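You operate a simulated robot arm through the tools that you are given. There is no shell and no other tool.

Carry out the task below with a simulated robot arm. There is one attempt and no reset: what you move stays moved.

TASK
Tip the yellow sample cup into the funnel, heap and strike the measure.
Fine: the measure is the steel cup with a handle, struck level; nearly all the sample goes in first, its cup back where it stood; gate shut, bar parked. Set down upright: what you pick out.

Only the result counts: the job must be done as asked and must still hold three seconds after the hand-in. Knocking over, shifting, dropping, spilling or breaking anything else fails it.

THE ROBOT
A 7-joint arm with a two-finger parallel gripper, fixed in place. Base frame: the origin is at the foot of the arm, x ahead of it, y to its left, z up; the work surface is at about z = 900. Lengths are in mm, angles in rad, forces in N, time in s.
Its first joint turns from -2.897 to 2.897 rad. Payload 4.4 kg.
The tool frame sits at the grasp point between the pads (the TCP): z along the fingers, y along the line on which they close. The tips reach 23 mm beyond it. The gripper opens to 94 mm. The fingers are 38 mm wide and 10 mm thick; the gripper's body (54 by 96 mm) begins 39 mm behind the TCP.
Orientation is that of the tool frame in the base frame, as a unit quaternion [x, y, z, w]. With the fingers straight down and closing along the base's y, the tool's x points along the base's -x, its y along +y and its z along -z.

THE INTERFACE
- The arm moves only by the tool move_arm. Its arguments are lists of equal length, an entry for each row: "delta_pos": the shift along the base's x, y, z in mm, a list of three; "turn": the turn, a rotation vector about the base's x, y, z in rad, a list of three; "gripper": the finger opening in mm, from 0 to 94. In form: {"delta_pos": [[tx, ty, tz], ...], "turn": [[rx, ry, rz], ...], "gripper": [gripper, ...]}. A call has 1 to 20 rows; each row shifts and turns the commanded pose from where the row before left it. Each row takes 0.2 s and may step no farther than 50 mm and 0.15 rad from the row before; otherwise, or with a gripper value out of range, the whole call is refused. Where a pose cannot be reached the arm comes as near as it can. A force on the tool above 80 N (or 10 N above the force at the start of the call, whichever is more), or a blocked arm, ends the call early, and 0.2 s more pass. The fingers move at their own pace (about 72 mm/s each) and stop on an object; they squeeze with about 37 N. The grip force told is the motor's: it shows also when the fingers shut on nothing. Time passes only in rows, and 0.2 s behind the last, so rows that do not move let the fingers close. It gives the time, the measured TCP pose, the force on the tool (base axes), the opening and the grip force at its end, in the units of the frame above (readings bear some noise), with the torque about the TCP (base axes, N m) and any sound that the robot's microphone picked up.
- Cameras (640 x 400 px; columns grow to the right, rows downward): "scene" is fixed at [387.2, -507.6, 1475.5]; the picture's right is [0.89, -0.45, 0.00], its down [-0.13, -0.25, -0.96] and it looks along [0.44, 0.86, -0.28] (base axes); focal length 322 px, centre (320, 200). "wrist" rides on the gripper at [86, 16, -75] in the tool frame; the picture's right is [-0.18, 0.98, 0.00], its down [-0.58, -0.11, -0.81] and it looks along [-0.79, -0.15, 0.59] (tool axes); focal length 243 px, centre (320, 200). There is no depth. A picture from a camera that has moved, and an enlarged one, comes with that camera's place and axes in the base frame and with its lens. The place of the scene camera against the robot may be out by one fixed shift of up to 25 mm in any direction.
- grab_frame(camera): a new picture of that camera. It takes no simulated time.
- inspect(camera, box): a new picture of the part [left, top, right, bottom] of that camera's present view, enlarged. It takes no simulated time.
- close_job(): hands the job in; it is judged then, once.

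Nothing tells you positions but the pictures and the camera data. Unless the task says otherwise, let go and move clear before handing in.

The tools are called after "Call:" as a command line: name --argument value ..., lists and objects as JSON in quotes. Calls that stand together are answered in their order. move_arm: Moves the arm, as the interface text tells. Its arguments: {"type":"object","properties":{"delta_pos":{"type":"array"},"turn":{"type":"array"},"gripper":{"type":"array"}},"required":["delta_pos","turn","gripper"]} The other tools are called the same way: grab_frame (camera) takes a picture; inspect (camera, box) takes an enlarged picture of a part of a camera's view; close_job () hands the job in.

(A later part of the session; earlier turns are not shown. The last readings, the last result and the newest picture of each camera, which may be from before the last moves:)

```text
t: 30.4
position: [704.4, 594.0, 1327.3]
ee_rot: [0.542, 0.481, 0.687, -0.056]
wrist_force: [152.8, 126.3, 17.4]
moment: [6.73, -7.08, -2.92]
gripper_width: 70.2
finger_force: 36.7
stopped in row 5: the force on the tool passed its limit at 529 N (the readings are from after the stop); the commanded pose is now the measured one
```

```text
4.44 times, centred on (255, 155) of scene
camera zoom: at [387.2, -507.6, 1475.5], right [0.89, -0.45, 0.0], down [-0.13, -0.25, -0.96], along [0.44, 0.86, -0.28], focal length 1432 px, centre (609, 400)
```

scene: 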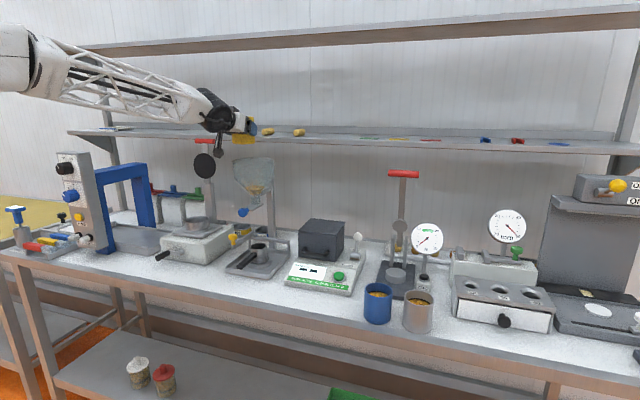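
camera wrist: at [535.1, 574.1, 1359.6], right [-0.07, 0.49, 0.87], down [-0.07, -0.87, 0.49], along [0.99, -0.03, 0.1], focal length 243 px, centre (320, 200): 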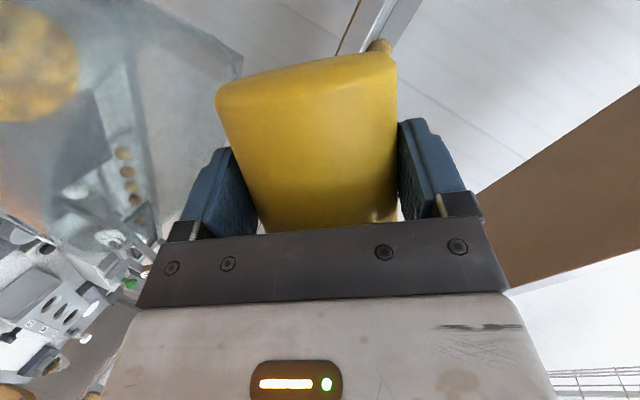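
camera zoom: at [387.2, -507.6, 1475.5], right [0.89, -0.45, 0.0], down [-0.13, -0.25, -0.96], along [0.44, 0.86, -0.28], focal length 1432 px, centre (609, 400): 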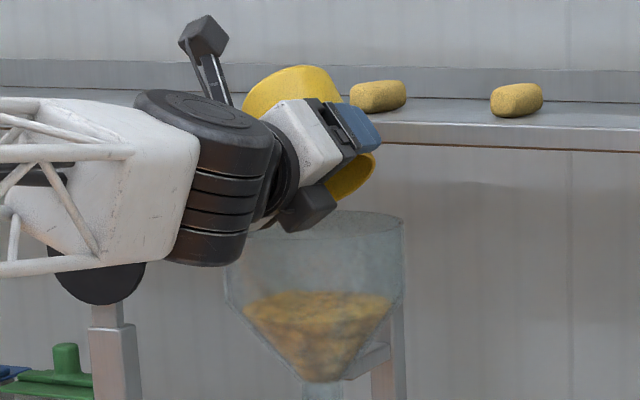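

The arm lurched during the last pitch step: the tool moved about 50 mm forward and 40 mm down, and something at the hand's lower edge is pressing on the funnel rim. I'll lift away gently in small steps and watch the force.

Call:
move_arm --delta_pos '[[1, 1, 4]]' --turn '[[0, 0, 0]]' --gripper '[60]'

Call:
grab_frame --camera "wrist"

Call:
grab_frame --camera "scene"

```text
t: 30.8
position: [705.7, 594.0, 1327.4]
ee_rot: [0.543, 0.482, 0.686, -0.057]
wrist_force: [109.9, 72.4, -13.2]
moment: [5.47, -7.27, 0.81]
gripper_width: 70.1
finger_force: 36.7
```

```text
taken
camera wrist: at [628.7, 569.4, 1409.4], right [0.67, -0.6, 0.44], down [-0.38, -0.78, -0.49], along [0.64, 0.15, -0.75], focal length 243 px, centre (320, 200)
```

wrist: 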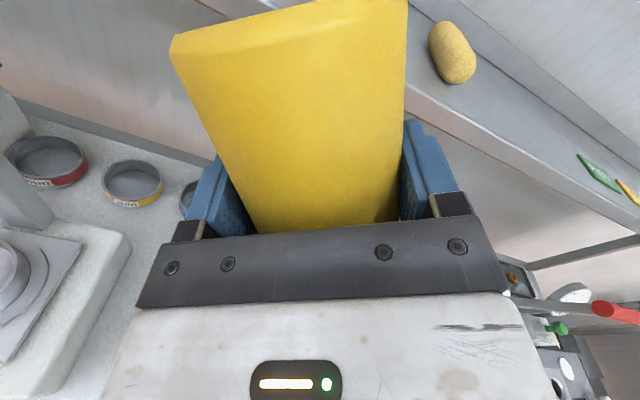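

```text
taken
```

scene: 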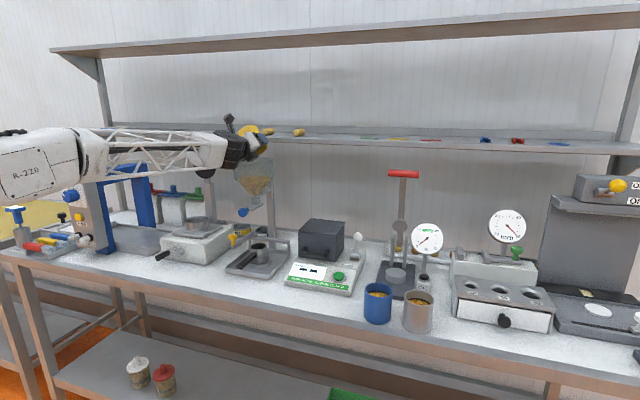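

Call:
move_arm --delta_pos '[[2, 2, 8]]' --turn '[[0, 0, 0]]' --gripper '[60]'

Call:
inspect --camera "scene" --box '[215, 100, 295, 200]'

```text
t: 31.2
position: [702.4, 595.5, 1341.6]
ee_rot: [0.54, 0.482, 0.688, -0.058]
wrist_force: [-0.6, 0.8, -0.6]
moment: [-0.04, -0.03, 0.02]
gripper_width: 70.0
finger_force: 37.5
```

```text
4.00 times, centred on (255, 150) of scene
camera zoom: at [387.2, -507.6, 1475.5], right [0.89, -0.45, 0.0], down [-0.13, -0.25, -0.96], along [0.44, 0.86, -0.28], focal length 1289 px, centre (580, 400)
```

zoom: 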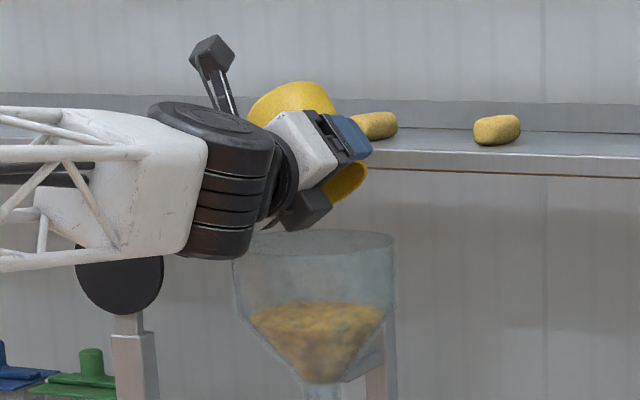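

The hand is free again, forces are zero and the funnel looks intact. The cup may have shifted in the grip, with the opening now 70 mm, so I'll look closely.

Call:
grab_frame --camera "wrist"

Call:
inspect --camera "scene" --box '[240, 110, 280, 160]'

Call:
grab_frame --camera "scene"

```text
taken
camera wrist: at [627.3, 570.3, 1423.3], right [0.66, -0.6, 0.44], down [-0.38, -0.78, -0.49], along [0.64, 0.16, -0.75], focal length 243 px, centre (320, 200)
```

wrist: 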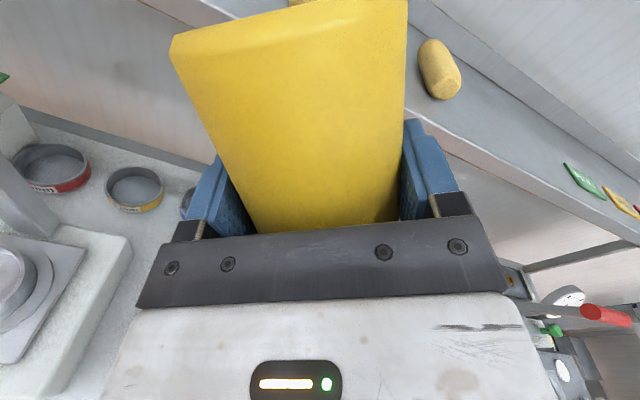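

```text
8.00 times, centred on (260, 135) of scene
camera zoom: at [387.2, -507.6, 1475.5], right [0.89, -0.45, 0.0], down [-0.13, -0.25, -0.96], along [0.44, 0.86, -0.28], focal length 2577 px, centre (800, 720)
```

zoom: 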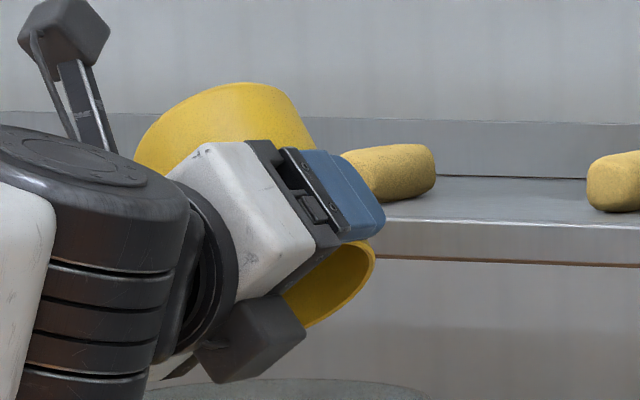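

```text
taken
```

scene: 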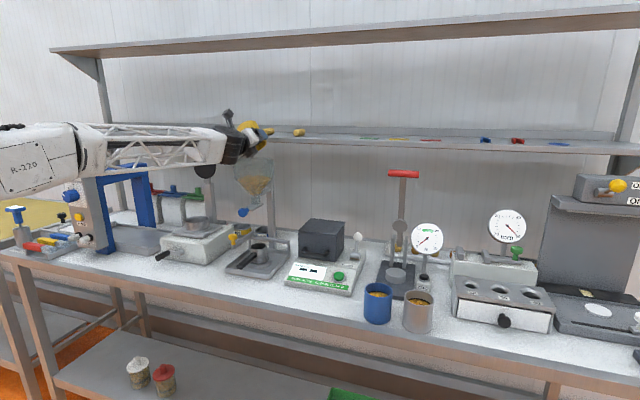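

The cup slid about 15–20 mm back in the grip but is still held and empty. I'll rise straight up, clear of the funnel, in small steps and check that the arm tracks.

Call:
move_arm --delta_pos '[[0, 0, 15], [0, 0, 20], [0, 0, 20]]' --turn '[[0, 0, 0], [0, 0, 0], [0, 0, 0]]' --gripper '[60, 60, 60]'

Call:
inspect --camera "scene" --box '[190, 80, 320, 200]'

```text
t: 32.0
position: [704.6, 594.5, 1395.8]
ee_rot: [0.541, 0.481, 0.688, -0.056]
wrist_force: [-0.2, 0.1, -1.0]
moment: [-0.01, 0.0, 0.02]
gripper_width: 69.8
finger_force: 36.7
```

```text
3.33 times, centred on (255, 140) of scene
camera zoom: at [387.2, -507.6, 1475.5], right [0.89, -0.45, 0.0], down [-0.13, -0.25, -0.96], along [0.44, 0.86, -0.28], focal length 1074 px, centre (537, 400)
```

zoom: 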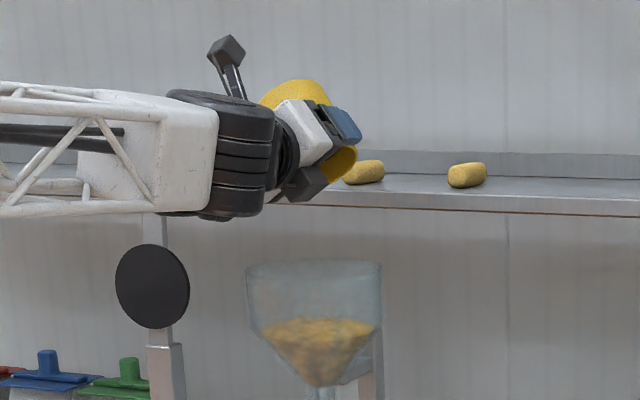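

The arm tracks properly now. I'll back away from the funnel before unrolling the cup to upright.

Call:
move_arm --delta_pos '[[-12.4, -13.05, 0], [-24.8, -26.1, 0], [-24.8, -26.1, 0], [-24.8, -26.1, 0], [-24.8, -26.1, 0], [-12.4, -13.05, 0]]' --turn '[[0, 0, 0], [0, 0, 0], [0, 0, 0], [0, 0, 0], [0, 0, 0], [0, 0, 0]]' --gripper '[60, 60, 60, 60, 60, 60]'

Call:
grab_frame --camera "scene"

```text
t: 33.4
position: [580.2, 463.8, 1394.6]
ee_rot: [0.541, 0.481, 0.688, -0.057]
wrist_force: [-0.3, 0.4, -0.4]
moment: [-0.02, -0.02, -0.02]
gripper_width: 69.8
finger_force: 37.0
```

```text
taken
```

scene: 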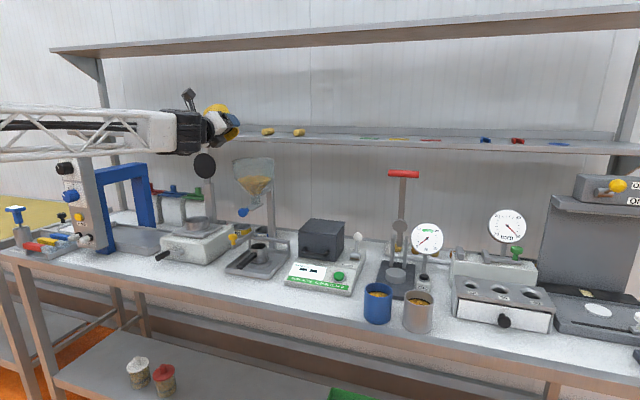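

Call:
move_arm --delta_pos '[[0, 0, 0], [0, 0, 0], [0, 0, 0], [0, 0, 0], [0, 0, 0], [0, 0, 0]]' --turn '[[-0.0962, -0.1016, 0.0067], [-0.0962, -0.1016, 0.0067], [-0.0962, -0.1016, 0.0067], [-0.0962, -0.1016, 0.0067], [-0.0962, -0.1016, 0.0067], [-0.0962, -0.1016, 0.0067]]' --gripper '[60, 60, 60, 60, 60, 60]'

Call:
inspect --camera "scene" --box '[120, 60, 280, 200]'

```text
t: 34.8
position: [580.5, 465.7, 1395.3]
ee_rot: [0.296, 0.66, 0.652, 0.228]
wrist_force: [0.4, -0.2, -1.6]
moment: [-0.04, -0.01, 0.02]
gripper_width: 69.8
finger_force: 37.1
```

```text
2.86 times, centred on (200, 130) of scene
camera zoom: at [387.2, -507.6, 1475.5], right [0.89, -0.45, 0.0], down [-0.13, -0.25, -0.96], along [0.44, 0.86, -0.28], focal length 920 px, centre (663, 400)
```

zoom: 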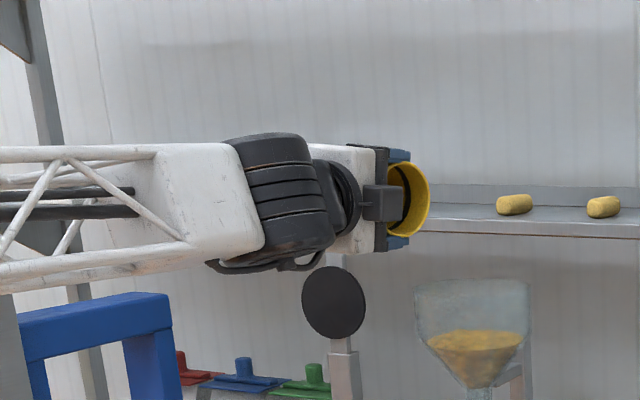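

Call:
move_arm --delta_pos '[[0, 0, 0], [0, 0, 0], [0, 0, 0], [0, 0, 0], [0, 0, 0], [0, 0, 0], [0, 0, 0], [0, 0, 0]]' --turn '[[-0.0962, -0.1016, 0.0067], [-0.0962, -0.1016, 0.0067], [-0.0962, -0.1016, 0.0067], [-0.0962, -0.1016, 0.0067], [-0.0962, -0.1016, 0.0067], [-0.0962, -0.1016, 0.0067], [-0.0962, -0.1016, 0.0067], [-0.0962, -0.1016, 0.0067]]' --gripper '[60, 60, 60, 60, 60, 60, 60, 60]'

Call:
inspect --camera "scene" --box '[120, 60, 280, 200]'

```text
t: 36.6
position: [580.4, 463.9, 1397.4]
ee_rot: [-0.101, 0.716, 0.43, 0.54]
wrist_force: [-0.3, 0.3, 0.2]
moment: [0.03, -0.01, -0.02]
gripper_width: 69.5
finger_force: 36.8
```

```text
2.86 times, centred on (200, 130) of scene
camera zoom: at [387.2, -507.6, 1475.5], right [0.89, -0.45, 0.0], down [-0.13, -0.25, -0.96], along [0.44, 0.86, -0.28], focal length 920 px, centre (663, 400)
```

zoom: 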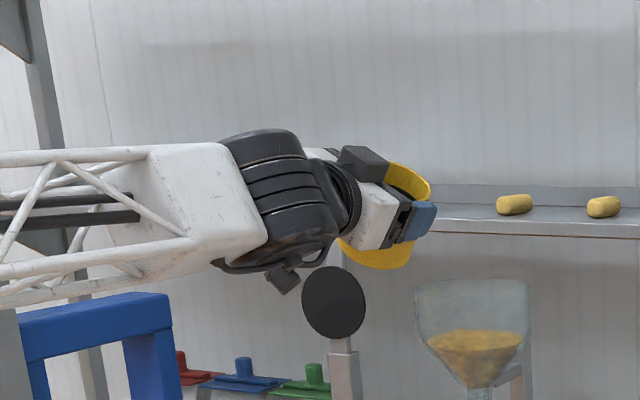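

Call:
move_arm --delta_pos '[[0, 0, 0], [0, 0, 0], [0, 0, 0], [0, 0, 0], [0, 0, 0], [0, 0, 0]]' --turn '[[-0.115, -0.0355, 0.0209], [-0.115, -0.0355, 0.0209], [-0.115, -0.0355, 0.0209], [-0.115, -0.0355, 0.0209], [-0.115, -0.0355, 0.0209], [0, 0, 0]]' --gripper '[60, 60, 60, 60, 60, 60]'

Call:
inspect --camera "scene" --box '[180, 90, 260, 160]'

Call:
grab_frame --camera "wrist"

```text
t: 38.0
position: [580.4, 462.3, 1396.0]
ee_rot: [-0.322, 0.753, 0.228, 0.527]
wrist_force: [0.2, 0.3, -1.5]
moment: [0.02, -0.02, -0.01]
gripper_width: 69.4
finger_force: 37.3
```

```text
5.71 times, centred on (220, 125) of scene
camera zoom: at [387.2, -507.6, 1475.5], right [0.89, -0.45, 0.0], down [-0.13, -0.25, -0.96], along [0.44, 0.86, -0.28], focal length 1841 px, centre (891, 629)
```

zoom: 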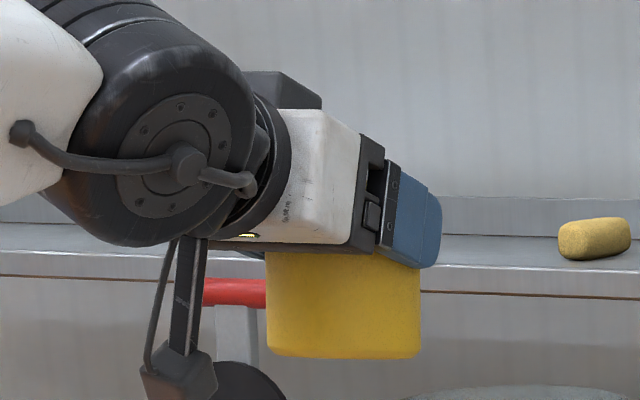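

```text
taken
camera wrist: at [500.5, 403.2, 1339.9], right [-0.67, 0.72, 0.18], down [-0.3, -0.48, 0.82], along [0.68, 0.5, 0.54], focal length 243 px, centre (320, 200)
```

wrist: 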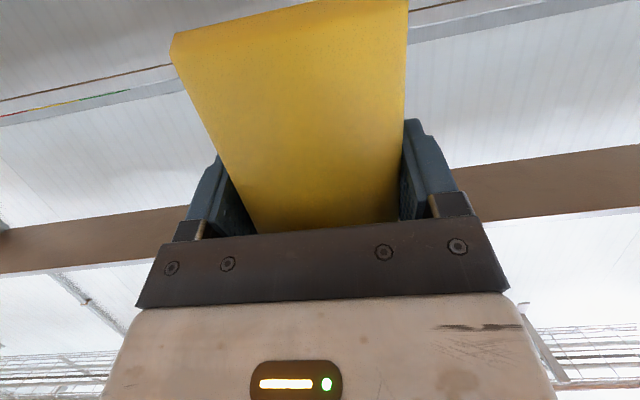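

The cup is upright in the hand again, with its base 62 mm below the TCP and 8 mm nearer the robot. I'll carry it back over its old spot and lower it to just above the bench.

Call:
move_arm --delta_pos '[[10.5, -13.5, 0], [21.1, -26.9, 0], [21.1, -26.9, 0], [21.1, -26.9, 0], [21.1, -26.9, 0], [21.1, -26.9, 0], [10.5, -13.4, 0], [0, 0, -20], [0, 0, -40], [0, 0, -40], [0, 0, -40], [0, 0, -40], [0, 0, -40], [0, 0, -40], [0, 0, -40], [0, 0, -40], [0, 0, -20], [0, 0, 0]]' --turn '[[0, 0, 0], [0, 0, 0], [0, 0, 0], [0, 0, 0], [0, 0, 0], [0, 0, 0], [0, 0, 0], [0, 0, 0], [0, 0, 0], [0, 0, 0], [0, 0, 0], [0, 0, 0], [0, 0, 0], [0, 0, 0], [0, 0, 0], [0, 0, 0], [0, 0, 0], [0, 0, 0]]' --gripper '[60, 60, 60, 60, 60, 60, 60, 60, 60, 60, 60, 60, 60, 60, 60, 60, 60, 60]'

Call:
grab_frame --camera "scene"

Call:
inspect --camera "scene" --box '[240, 230, 340, 320]'

```text
t: 41.8
position: [707.2, 302.7, 1035.0]
ee_rot: [-0.322, 0.753, 0.228, 0.526]
wrist_force: [0.7, 0.5, -1.5]
moment: [0.0, 0.03, -0.03]
gripper_width: 69.2
finger_force: 36.8
```

```text
taken
```

scene: 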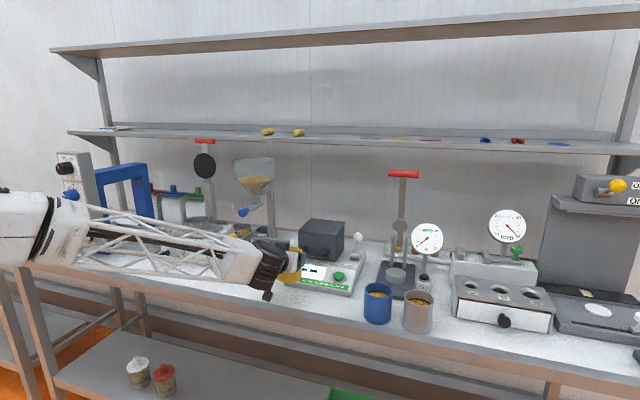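

```text
4.44 times, centred on (290, 275) of scene
camera zoom: at [387.2, -507.6, 1475.5], right [0.89, -0.45, 0.0], down [-0.13, -0.25, -0.96], along [0.44, 0.86, -0.28], focal length 1432 px, centre (453, -133)
```

zoom: 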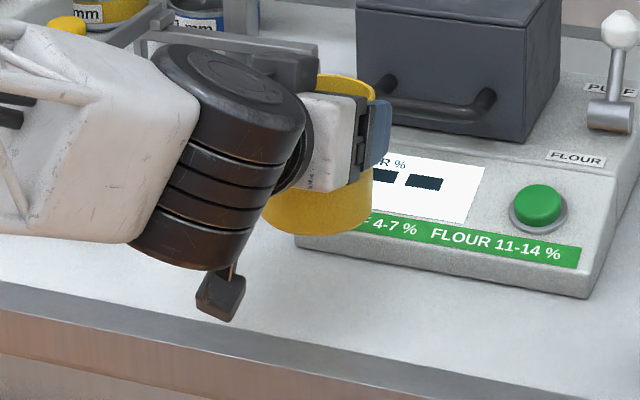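

Call:
move_arm --delta_pos '[[0, 0, -15], [0, 0, -20], [0, 0, -18], [0, 0, -9], [0, 0, -3], [0, 0, 0]]' --turn '[[0, 0, 0], [0, 0, 0], [0, 0, 0], [0, 0, 0], [0, 0, 0], [0, 0, 0]]' --gripper '[60, 60, 60, 60, 60, 60]'

Call:
inspect --camera "scene" --box '[240, 240, 340, 330]'

Call:
grab_frame --camera "wrist"

```text
t: 43.2
position: [707.1, 302.3, 971.0]
ee_rot: [-0.323, 0.753, 0.228, 0.526]
wrist_force: [-0.8, -0.2, -0.2]
moment: [0.03, 0.02, 0.05]
gripper_width: 69.1
finger_force: 37.1
```

```text
4.44 times, centred on (290, 285) of scene
camera zoom: at [387.2, -507.6, 1475.5], right [0.89, -0.45, 0.0], down [-0.13, -0.25, -0.96], along [0.44, 0.86, -0.28], focal length 1432 px, centre (453, -178)
```

zoom: 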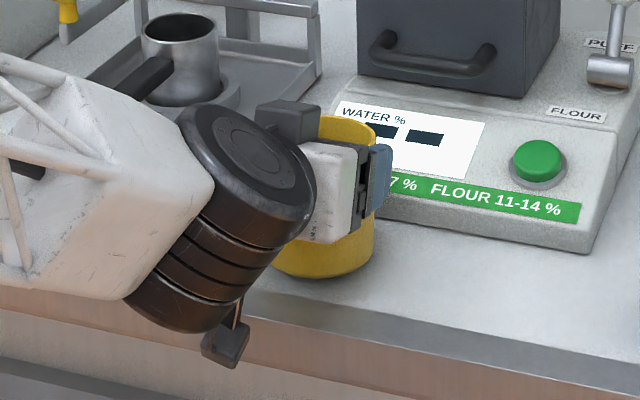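

```text
taken
camera wrist: at [626.9, 241.7, 914.4], right [-0.67, 0.72, 0.18], down [-0.3, -0.48, 0.82], along [0.68, 0.5, 0.54], focal length 243 px, centre (320, 200)
```

wrist: 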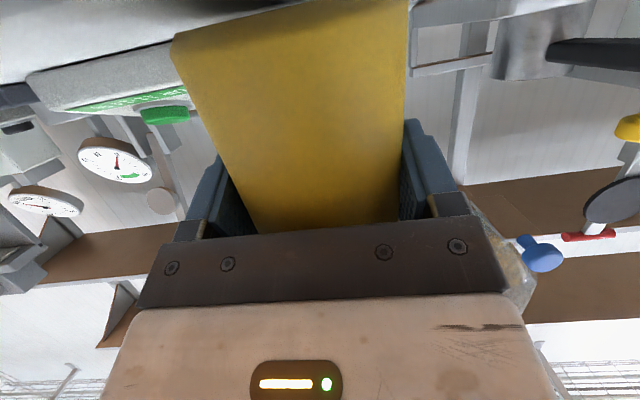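

Call:
move_arm --delta_pos '[[0, 0, -2], [0, 0, -2], [0, 0, 0]]' --turn '[[0, 0, 0], [0, 0, 0], [0, 0, 0]]' --gripper '[60, 60, 60]'

```text
t: 44.0
position: [707.5, 302.2, 969.6]
ee_rot: [-0.322, 0.751, 0.229, 0.528]
wrist_force: [-0.3, -2.9, 20.2]
moment: [0.28, -0.42, -0.09]
gripper_width: 68.7
finger_force: 37.0
```

The far bottom edge of the cup has touched, so it's tilted forward by a few degrees in the grip. I'll ease off slightly and rotate it back toward upright before releasing.

Call:
move_arm --delta_pos '[[0, 0, 3], [-2, -2, 0], [-2, -2, 0], [0, 0, 0]]' --turn '[[0, 0, 0], [0.0363, -0.0344, 0], [0.0363, -0.0344, 0], [0, 0, 0]]' --gripper '[60, 60, 60, 60]'

Call:
inspect --camera "scene" --box '[260, 250, 320, 310]'

```text
t: 45.0
position: [703.2, 297.8, 970.1]
ee_rot: [-0.311, 0.726, 0.244, 0.563]
wrist_force: [1.1, -0.2, -1.1]
moment: [-0.03, 0.02, 0.0]
gripper_width: 68.9
finger_force: 37.2
```

```text
6.67 times, centred on (290, 280) of scene
camera zoom: at [387.2, -507.6, 1475.5], right [0.89, -0.45, 0.0], down [-0.13, -0.25, -0.96], along [0.44, 0.86, -0.28], focal length 2148 px, centre (520, -333)
```

zoom: 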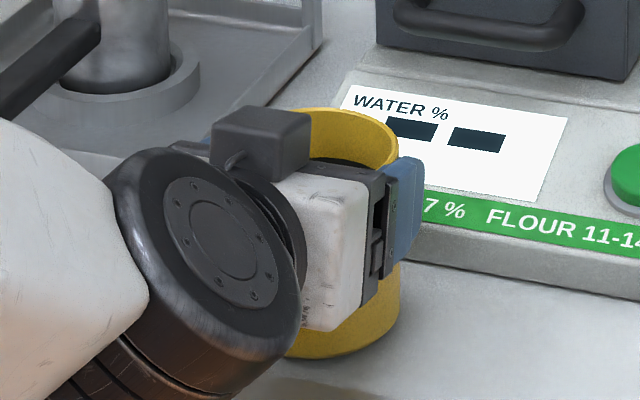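

Call:
move_arm --delta_pos '[[0, 0, -2], [0, 0, -1.5], [0, 0, 0]]' --turn '[[0, 0, 0], [0, 0, 0], [0, 0, 0]]' --gripper '[60, 60, 60]'

```text
t: 45.8
position: [702.3, 298.8, 965.1]
ee_rot: [-0.311, 0.726, 0.244, 0.563]
wrist_force: [-0.5, 0.6, -0.8]
moment: [0.0, 0.03, 0.03]
gripper_width: 68.8
finger_force: 36.8
```

Call:
move_arm --delta_pos '[[0, 0, -1.5], [0, 0, -1.5], [0, 0, 0]]' --turn '[[0, 0, 0], [0, 0, 0], [0, 0, 0]]' --gripper '[60, 60, 60]'

```text
t: 46.6
position: [702.5, 299.2, 964.9]
ee_rot: [-0.311, 0.725, 0.244, 0.564]
wrist_force: [-2.0, -1.1, 24.3]
moment: [0.07, -0.47, -0.06]
gripper_width: 68.9
finger_force: 36.8
```

The cup is seated nearly flat on the bench at its old spot. I'll release it gently.

Call:
move_arm --delta_pos '[[0, 0, 0.8], [0, 0, 0], [0, 0, 0], [0, 0, 0]]' --turn '[[0, 0, 0], [0, 0, 0], [0, 0, 0], [0, 0, 0]]' --gripper '[68, 72, 76, 80]'

Call:
grab_frame --camera "wrist"

Call:
inspect --camera "scene" --box '[260, 250, 320, 310]'

```text
t: 47.6
position: [702.7, 299.0, 963.1]
ee_rot: [-0.311, 0.726, 0.244, 0.563]
wrist_force: [0.1, -0.5, -0.2]
moment: [0.02, -0.02, -0.02]
gripper_width: 79.9
finger_force: 0.0
```

```text
taken
camera wrist: at [627.0, 242.0, 898.2], right [-0.68, 0.71, 0.18], down [-0.36, -0.54, 0.76], along [0.64, 0.45, 0.62], focal length 243 px, centre (320, 200)
```

wrist: 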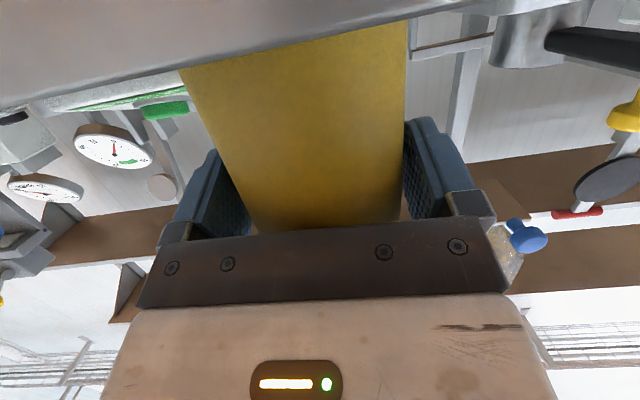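

```text
6.67 times, centred on (290, 280) of scene
camera zoom: at [387.2, -507.6, 1475.5], right [0.89, -0.45, 0.0], down [-0.13, -0.25, -0.96], along [0.44, 0.86, -0.28], focal length 2148 px, centre (520, -333)
```

zoom: 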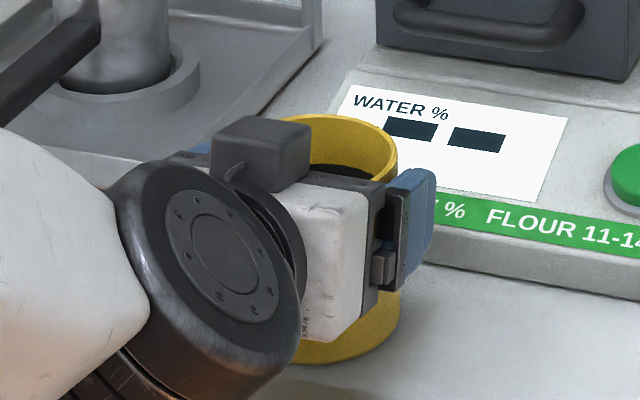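

The cup stands upright by itself. I'll open fully and back straight out, then check where it stands.

Call:
move_arm --delta_pos '[[0, 0, 0], [0, 0, 0], [-7, -7.3, 0], [-15, -15.8, 0], [-20, -21.1, 0], [-20, -21.1, 0], [-20, -21.1, 0], [0, 0, 0]]' --turn '[[0, 0, 0], [0, 0, 0], [0, 0, 0], [0, 0, 0], [0, 0, 0], [0, 0, 0], [0, 0, 0], [0, 0, 0]]' --gripper '[94, 94, 94, 94, 94, 94, 94, 94]'

Call:
grab_frame --camera "wrist"

Call:
inspect --camera "scene" --box '[240, 240, 340, 320]'

```text
t: 49.4
position: [620.7, 211.9, 962.7]
ee_rot: [-0.31, 0.726, 0.243, 0.563]
wrist_force: [-1.1, 0.8, 0.5]
moment: [0.0, -0.01, 0.0]
gripper_width: 94.2
finger_force: 0.1
```

```text
taken
camera wrist: at [545.5, 155.4, 897.9], right [-0.68, 0.71, 0.18], down [-0.36, -0.54, 0.76], along [0.64, 0.45, 0.62], focal length 243 px, centre (320, 200)
```

wrist: 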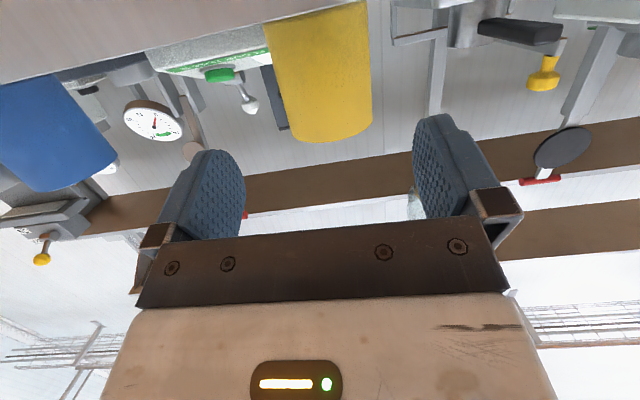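

```text
5.00 times, centred on (290, 280) of scene
camera zoom: at [387.2, -507.6, 1475.5], right [0.89, -0.45, 0.0], down [-0.13, -0.25, -0.96], along [0.44, 0.86, -0.28], focal length 1611 px, centre (470, -200)
```

zoom: 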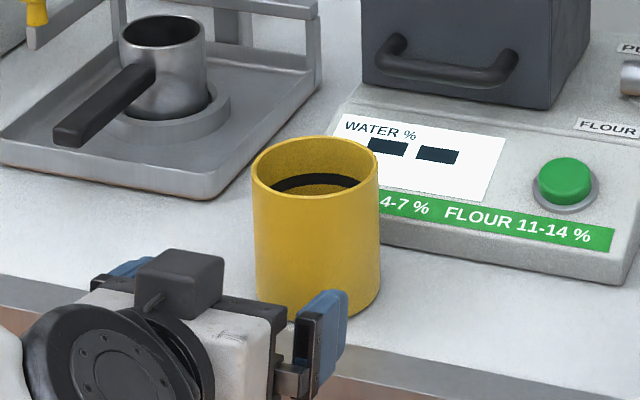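

Call:
inspect --camera "scene" --box '[275, 260, 305, 285]'

Call:
inspect --camera "scene" --box '[200, 140, 360, 310]'

```text
16.00 times, centred on (290, 272) of scene
camera zoom: at [387.2, -507.6, 1475.5], right [0.89, -0.45, 0.0], down [-0.13, -0.25, -0.96], along [0.44, 0.86, -0.28], focal length 5155 px, centre (800, -960)
```

zoom: 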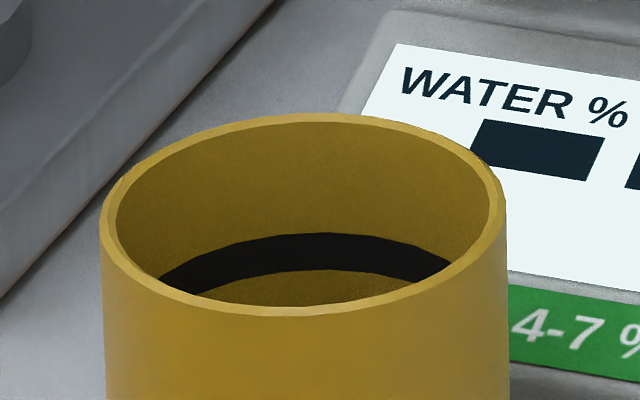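

```text
2.35 times, centred on (280, 225) of scene
camera zoom: at [387.2, -507.6, 1475.5], right [0.89, -0.45, 0.0], down [-0.13, -0.25, -0.96], along [0.44, 0.86, -0.28], focal length 758 px, centre (414, 141)
```

zoom: 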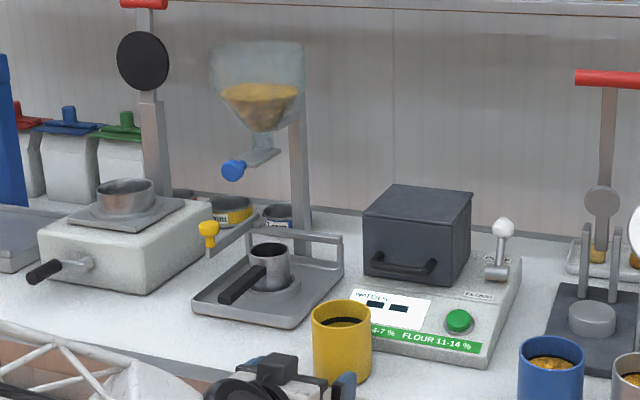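

The cup is upright and within about a centimetre of its original spot. I'll return to my earlier viewing pose for an exact before-and-after comparison and a look inside.

Call:
move_arm --delta_pos '[[0, 0, 25], [1.9, 2.2, 20], [1.9, 2.2, 16], [1.9, 2.2, 16], [1.9, 2.2, 15], [1.9, 2.2, 15], [1.9, 2.2, 14], [1.9, 2.2, 14], [0, 0, 0]]' --turn '[[0, 0, 0], [-0.097, 0.0919, 0], [-0.097, 0.0919, 0], [-0.097, 0.0919, 0], [-0.097, 0.0919, 0], [-0.097, 0.0919, 0], [-0.097, 0.0919, 0], [-0.097, 0.0919, 0], [-0.097, 0.0919, 0]]' --gripper '[94, 94, 94, 94, 94, 94, 94, 94, 94]'

Call:
inspect --camera "wrist" --box '[260, 0, 420, 150]'

Call:
grab_frame --camera "wrist"

```text
t: 51.4
position: [635.4, 228.3, 1098.9]
ee_rot: [-0.39, 0.912, 0.049, 0.115]
wrist_force: [-0.1, -0.2, -0.5]
moment: [0.01, 0.02, -0.01]
gripper_width: 93.7
finger_force: 0.0
```

```text
2.67 times, centred on (340, 75) of wrist
camera zoom: at [552.7, 165.0, 1149.8], right [-0.59, 0.81, 0.05], down [0.33, 0.19, 0.93], along [0.74, 0.56, -0.38], focal length 647 px, centre (267, 533)
```

zoom: 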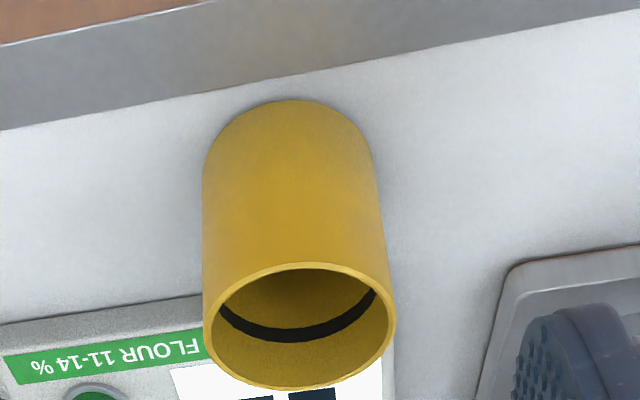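

```text
taken
camera wrist: at [552.7, 165.0, 1149.8], right [-0.59, 0.81, 0.05], down [0.33, 0.19, 0.93], along [0.74, 0.56, -0.38], focal length 243 px, centre (320, 200)
```

wrist: 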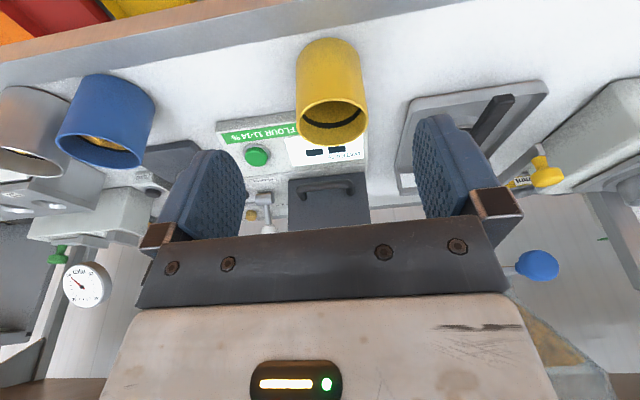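

The inside is empty, and the comparison shows the cup 9 mm too far back. I'll regrasp it cleanly and shift it those 9 mm.

Call:
move_arm --delta_pos '[[-2.97, -3.3, -21.4], [-2.97, -3.3, -21.4], [-2.97, -3.3, -21.4], [-2.97, -3.3, -21.4], [-2.97, -3.3, -21.4], [-2.97, -3.3, -21.4], [-2.97, -3.3, -21.4], [0, 0, 0], [16.4, 17.3, 0], [16.4, 17.3, 0], [16.4, 17.3, 0], [16.4, 17.3, 0], [16.3, 17.2, 0], [0, 0, 0]]' --turn '[[0.1007, -0.0954, 0], [0.1007, -0.0954, 0], [0.1007, -0.0954, 0], [0.1007, -0.0954, 0], [0.1007, -0.0954, 0], [0.1007, -0.0954, 0], [0.1007, -0.0954, 0], [0, 0, 0], [0, 0, 0], [0, 0, 0], [0, 0, 0], [0, 0, 0], [0, 0, 0], [0, 0, 0]]' --gripper '[94, 94, 94, 94, 94, 94, 94, 94, 94, 94, 94, 94, 94, 94]'

Call:
grab_frame --camera "wrist"

Call:
inspect --camera "scene" --box '[240, 240, 340, 320]'

```text
t: 54.4
position: [694.7, 291.6, 950.3]
ee_rot: [-0.321, 0.753, 0.228, 0.528]
wrist_force: [-0.7, -0.8, 1.0]
moment: [0.0, -0.01, 0.0]
gripper_width: 93.9
finger_force: 0.0
```

```text
taken
camera wrist: at [615.5, 230.2, 893.0], right [-0.67, 0.72, 0.18], down [-0.3, -0.48, 0.82], along [0.68, 0.5, 0.54], focal length 243 px, centre (320, 200)
```

wrist: 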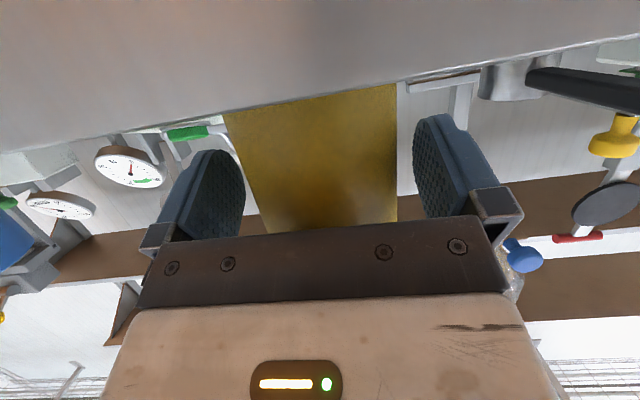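

```text
5.00 times, centred on (290, 280) of scene
camera zoom: at [387.2, -507.6, 1475.5], right [0.89, -0.45, 0.0], down [-0.13, -0.25, -0.96], along [0.44, 0.86, -0.28], focal length 1611 px, centre (470, -200)
```

zoom: 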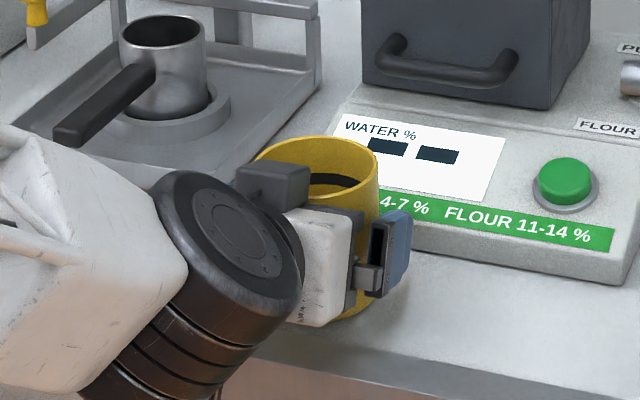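

Call:
move_arm --delta_pos '[[0, 0, 0], [0, 0, 0], [0, 0, 0], [0, 0, 1.5], [0, 0, 1.5], [-2.8, -3.2, 0], [-2.8, -3.2, 0], [0, 0, 0], [0, 0, -1.5], [0, 0, -1.3], [0, 0, 0]]' --turn '[[0, 0, 0], [0, 0, 0], [0, 0, 0], [0, 0, 0], [0, 0, 0], [0, 0, 0], [0, 0, 0], [0, 0, 0], [0, 0, 0], [0, 0, 0], [0, 0, 0]]' --gripper '[60, 60, 60, 60, 60, 60, 60, 60, 60, 60, 60]'

Call:
inspect --camera "scene" --box '[240, 240, 340, 320]'

```text
t: 56.8
position: [690.7, 284.9, 948.8]
ee_rot: [-0.321, 0.753, 0.227, 0.527]
wrist_force: [-0.1, -0.8, 0.2]
moment: [-0.08, -0.1, -0.02]
gripper_width: 68.4
finger_force: 37.5
```

```text
5.00 times, centred on (290, 280) of scene
camera zoom: at [387.2, -507.6, 1475.5], right [0.89, -0.45, 0.0], down [-0.13, -0.25, -0.96], along [0.44, 0.86, -0.28], focal length 1611 px, centre (470, -200)
```

zoom: 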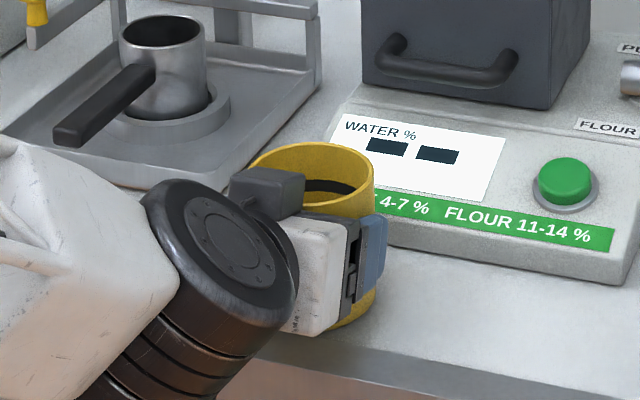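

The cup's outline now coincides with the original picture. I'll release it and back out.

Call:
move_arm --delta_pos '[[0, 0, 0], [0, 0, 0], [0, 0, 0], [-7, -7.3, 0], [-15, -15.8, 0], [-20, -21.1, 0], [-20, -21.1, 0], [-20, -21.1, 0], [0, 0, 0]]' --turn '[[0, 0, 0], [0, 0, 0], [0, 0, 0], [0, 0, 0], [0, 0, 0], [0, 0, 0], [0, 0, 0], [0, 0, 0], [0, 0, 0]]' --gripper '[74, 84, 94, 94, 94, 94, 94, 94, 94]'

Call:
inspect --camera "scene" --box '[200, 140, 360, 310]'

Call:
inspect --camera "scene" --box '[225, 150, 285, 220]'

```text
t: 58.8
position: [606.7, 198.0, 948.8]
ee_rot: [-0.323, 0.752, 0.229, 0.527]
wrist_force: [-0.4, 0.0, 0.2]
moment: [-0.01, -0.02, 0.02]
gripper_width: 93.9
finger_force: 0.1
```

```text
2.35 times, centred on (280, 225) of scene
camera zoom: at [387.2, -507.6, 1475.5], right [0.89, -0.45, 0.0], down [-0.13, -0.25, -0.96], along [0.44, 0.86, -0.28], focal length 758 px, centre (414, 141)
```

zoom: 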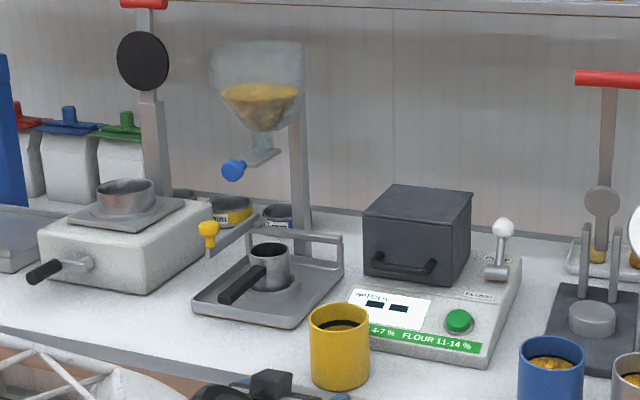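

```text
5.71 times, centred on (255, 185) of scene
camera zoom: at [387.2, -507.6, 1475.5], right [0.89, -0.45, 0.0], down [-0.13, -0.25, -0.96], along [0.44, 0.86, -0.28], focal length 1841 px, centre (691, 286)
```

zoom: 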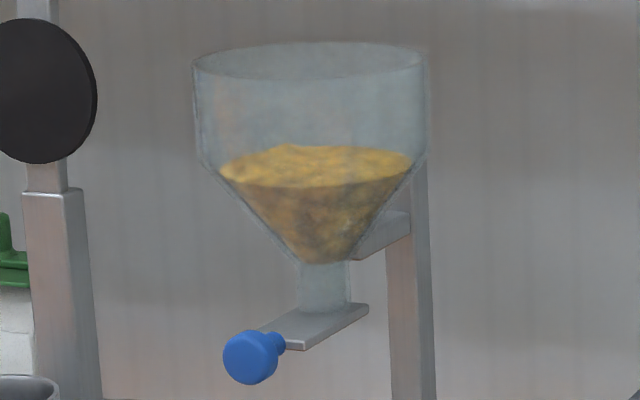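

The cup now matches its starting position and the funnel is well filled. Next I'll take the hand in front of the blue gate knob to look at it closely.

Call:
move_arm --delta_pos '[[0, 0, 35.4], [0, 0, 35.4], [0, 0, 35.4], [0, 0, 35.4], [0, 0, 35.4], [-27.2, 25.8, 0], [-27.2, 25.8, 0], [-27.2, 25.8, 0], [-27.2, 25.8, 0], [-27.2, 25.8, 0], [25.2, 26.6, 0], [25.2, 26.6, 0], [25.2, 26.6, 0], [0, 0, 0]]' --turn '[[0, 0, 0], [0, 0, 0], [0, 0, 0], [0, 0, 0], [0, 0, 0], [0.0633, -0.06, 0], [0.0633, -0.06, 0], [0, 0, 0], [0, 0, 0], [0, 0, 0], [0, 0, 0], [0, 0, 0], [0, 0, 0], [0, 0, 0]]' --gripper '[94, 94, 94, 94, 94, 94, 94, 94, 94, 94, 70, 70, 70, 70]'

Call:
grab_frame --camera "wrist"

Call:
grab_frame --camera "scene"

```text
t: 61.8
position: [546.4, 406.3, 1126.8]
ee_rot: [-0.301, 0.704, 0.255, 0.591]
wrist_force: [-0.2, 0.2, 0.3]
moment: [0.01, 0.0, -0.03]
gripper_width: 69.8
finger_force: 0.0
```

```text
taken
camera wrist: at [475.3, 354.1, 1053.0], right [-0.69, 0.7, 0.19], down [-0.4, -0.58, 0.71], along [0.6, 0.42, 0.68], focal length 243 px, centre (320, 200)
```

wrist: 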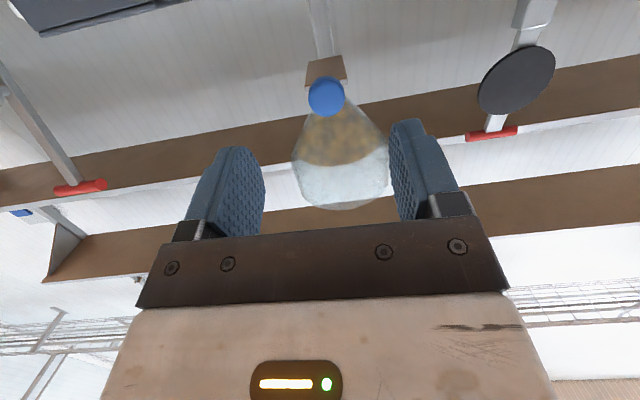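

```text
taken
```

scene: 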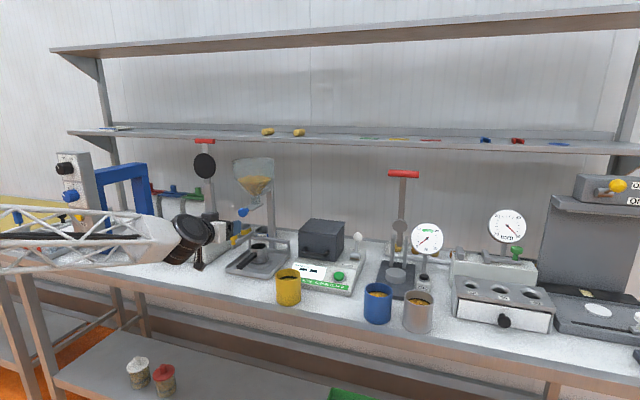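

Call:
inspect --camera "wrist" --box '[280, 30, 400, 220]'

Call:
inspect --camera "wrist" --box '[295, 40, 360, 130]'

```text
2.11 times, centred on (340, 125) of wrist
camera zoom: at [475.3, 354.1, 1053.0], right [-0.69, 0.7, 0.19], down [-0.4, -0.58, 0.71], along [0.6, 0.42, 0.68], focal length 511 px, centre (278, 358)
```

zoom: 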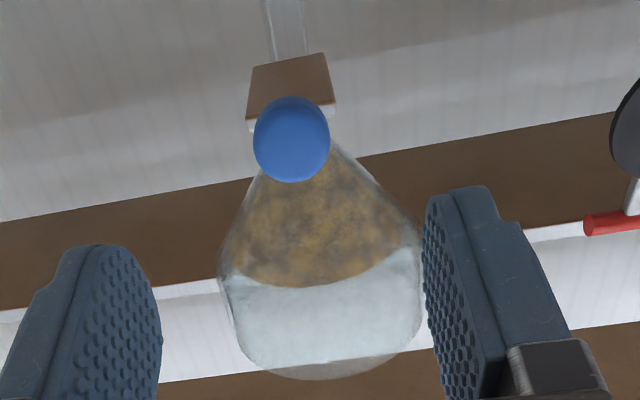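

```text
4.44 times, centred on (328, 85) of wrist
camera zoom: at [475.3, 354.1, 1053.0], right [-0.69, 0.7, 0.19], down [-0.4, -0.58, 0.71], along [0.6, 0.42, 0.68], focal length 1078 px, centre (287, 711)
```

zoom: 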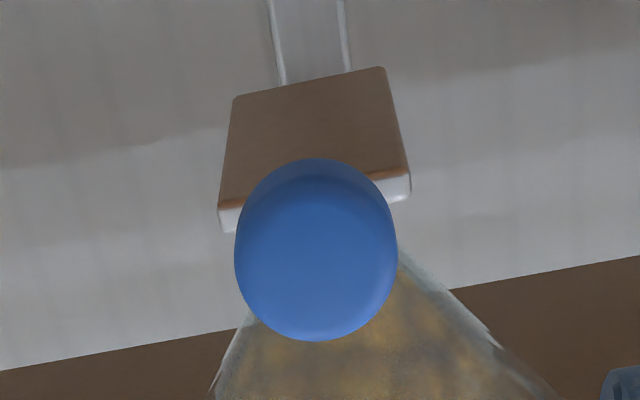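

The gate is a slab about 38 mm wide with the knob on its front edge, and it should pull straight toward the robot. I'll move in and grip the knob without pulling yet.

Call:
move_arm --delta_pos '[[17.9, 18.9, 0.5], [17.9, 18.9, 0.5], [17.9, 18.9, 0.5], [17.9, 18.9, 0.5], [0, 0, 0]]' --turn '[[0, 0, 0], [0, 0, 0], [0, 0, 0], [0, 0, 0], [0, 0, 0]]' --gripper '[60, 60, 60, 60, 60]'

Call:
grab_frame --camera "wrist"

Call:
inspect --camera "scene" --box '[200, 150, 300, 270]'

```text
t: 63.0
position: [620.8, 483.4, 1128.0]
ee_rot: [-0.3, 0.705, 0.255, 0.59]
wrist_force: [-0.2, 1.1, 0.2]
moment: [-0.01, 0.02, 0.02]
gripper_width: 59.9
finger_force: 0.1
```

```text
taken
camera wrist: at [547.1, 430.1, 1055.6], right [-0.69, 0.7, 0.19], down [-0.4, -0.58, 0.71], along [0.6, 0.42, 0.68], focal length 243 px, centre (320, 200)
```

wrist: 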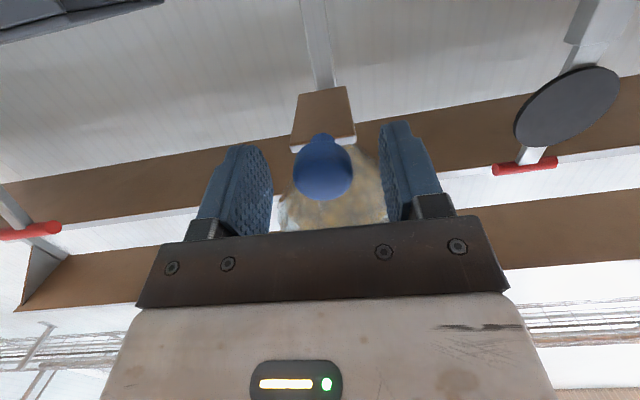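

```text
3.33 times, centred on (250, 210) of scene
camera zoom: at [387.2, -507.6, 1475.5], right [0.89, -0.45, 0.0], down [-0.13, -0.25, -0.96], along [0.44, 0.86, -0.28], focal length 1074 px, centre (553, 167)
```

zoom: 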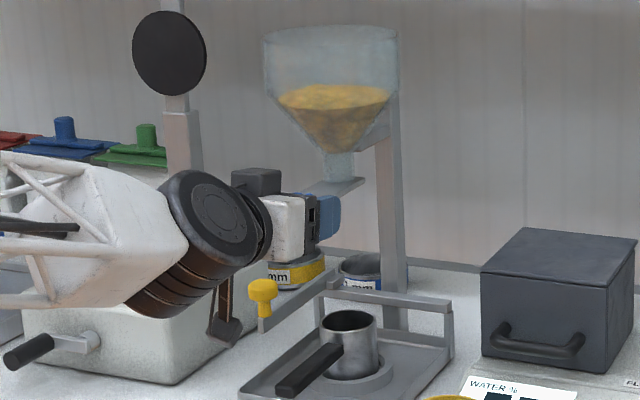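

Call:
move_arm --delta_pos '[[0, 0, 0], [0, 0, 0], [0, 0, 0]]' --turn '[[0, 0, 0], [0, 0, 0], [0, 0, 0]]' --gripper '[15, 15, 15]'

Call:
grab_frame --camera "wrist"

```text
t: 63.8
position: [617.9, 482.2, 1128.4]
ee_rot: [-0.302, 0.703, 0.256, 0.59]
wrist_force: [-15.3, 16.7, 0.2]
moment: [0.04, -0.04, 0.35]
gripper_width: 28.7
finger_force: 45.0
```

```text
taken
camera wrist: at [546.5, 430.3, 1055.6], right [-0.69, 0.7, 0.19], down [-0.4, -0.58, 0.71], along [0.6, 0.42, 0.68], focal length 243 px, centre (320, 200)
```

wrist: 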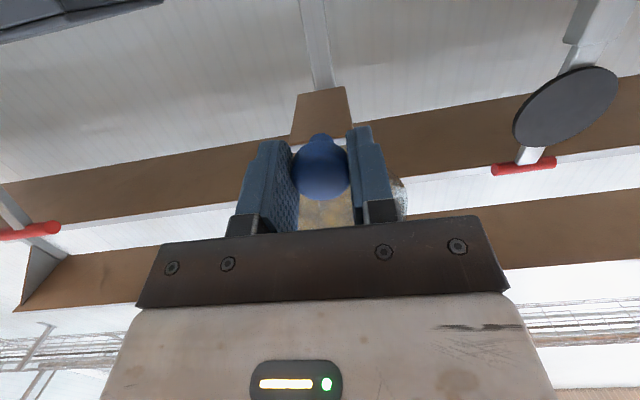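

The knob is gripped, with a small sideways preload, so I'll recentre by 1 mm and pull the gate a little to see how it responds.

Call:
move_arm --delta_pos '[[-0.7, 0.7, 0], [-3.4, -3.6, 0], [-3.4, -3.6, 0]]' --turn '[[0, 0, 0], [0, 0, 0], [0, 0, 0]]' --gripper '[15, 15, 15]'

Call:
inspect --camera "scene" --box '[215, 150, 295, 270]'

Call:
inspect --camera "wrist" --box '[220, 40, 440, 250]'

```text
t: 64.6
position: [611.6, 476.2, 1129.5]
ee_rot: [-0.3, 0.704, 0.255, 0.592]
wrist_force: [-7.5, 7.8, -0.7]
moment: [-0.15, 0.1, 0.17]
gripper_width: 28.5
finger_force: 44.5
```

```text
3.33 times, centred on (255, 210) of scene
camera zoom: at [387.2, -507.6, 1475.5], right [0.89, -0.45, 0.0], down [-0.13, -0.25, -0.96], along [0.44, 0.86, -0.28], focal length 1074 px, centre (537, 167)
```

zoom: 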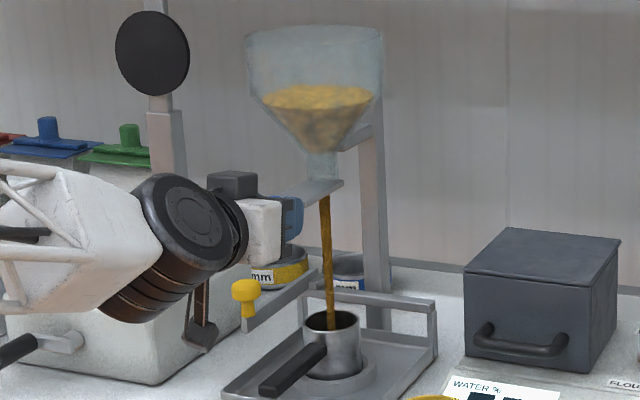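

```text
1.90 times, centred on (330, 145) of wrist
camera zoom: at [539.3, 423.4, 1055.7], right [-0.69, 0.7, 0.19], down [-0.4, -0.58, 0.71], along [0.6, 0.42, 0.68], focal length 462 px, centre (301, 305)
```

zoom: 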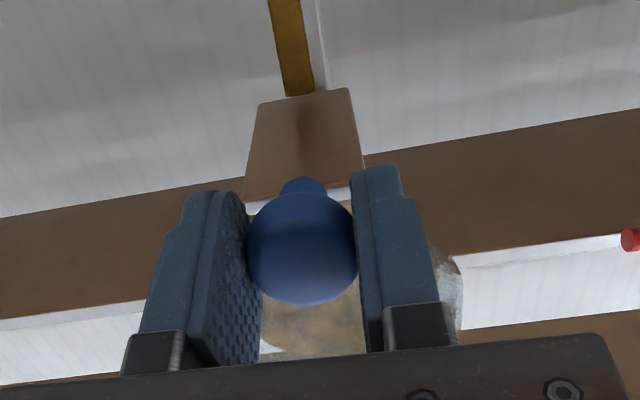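

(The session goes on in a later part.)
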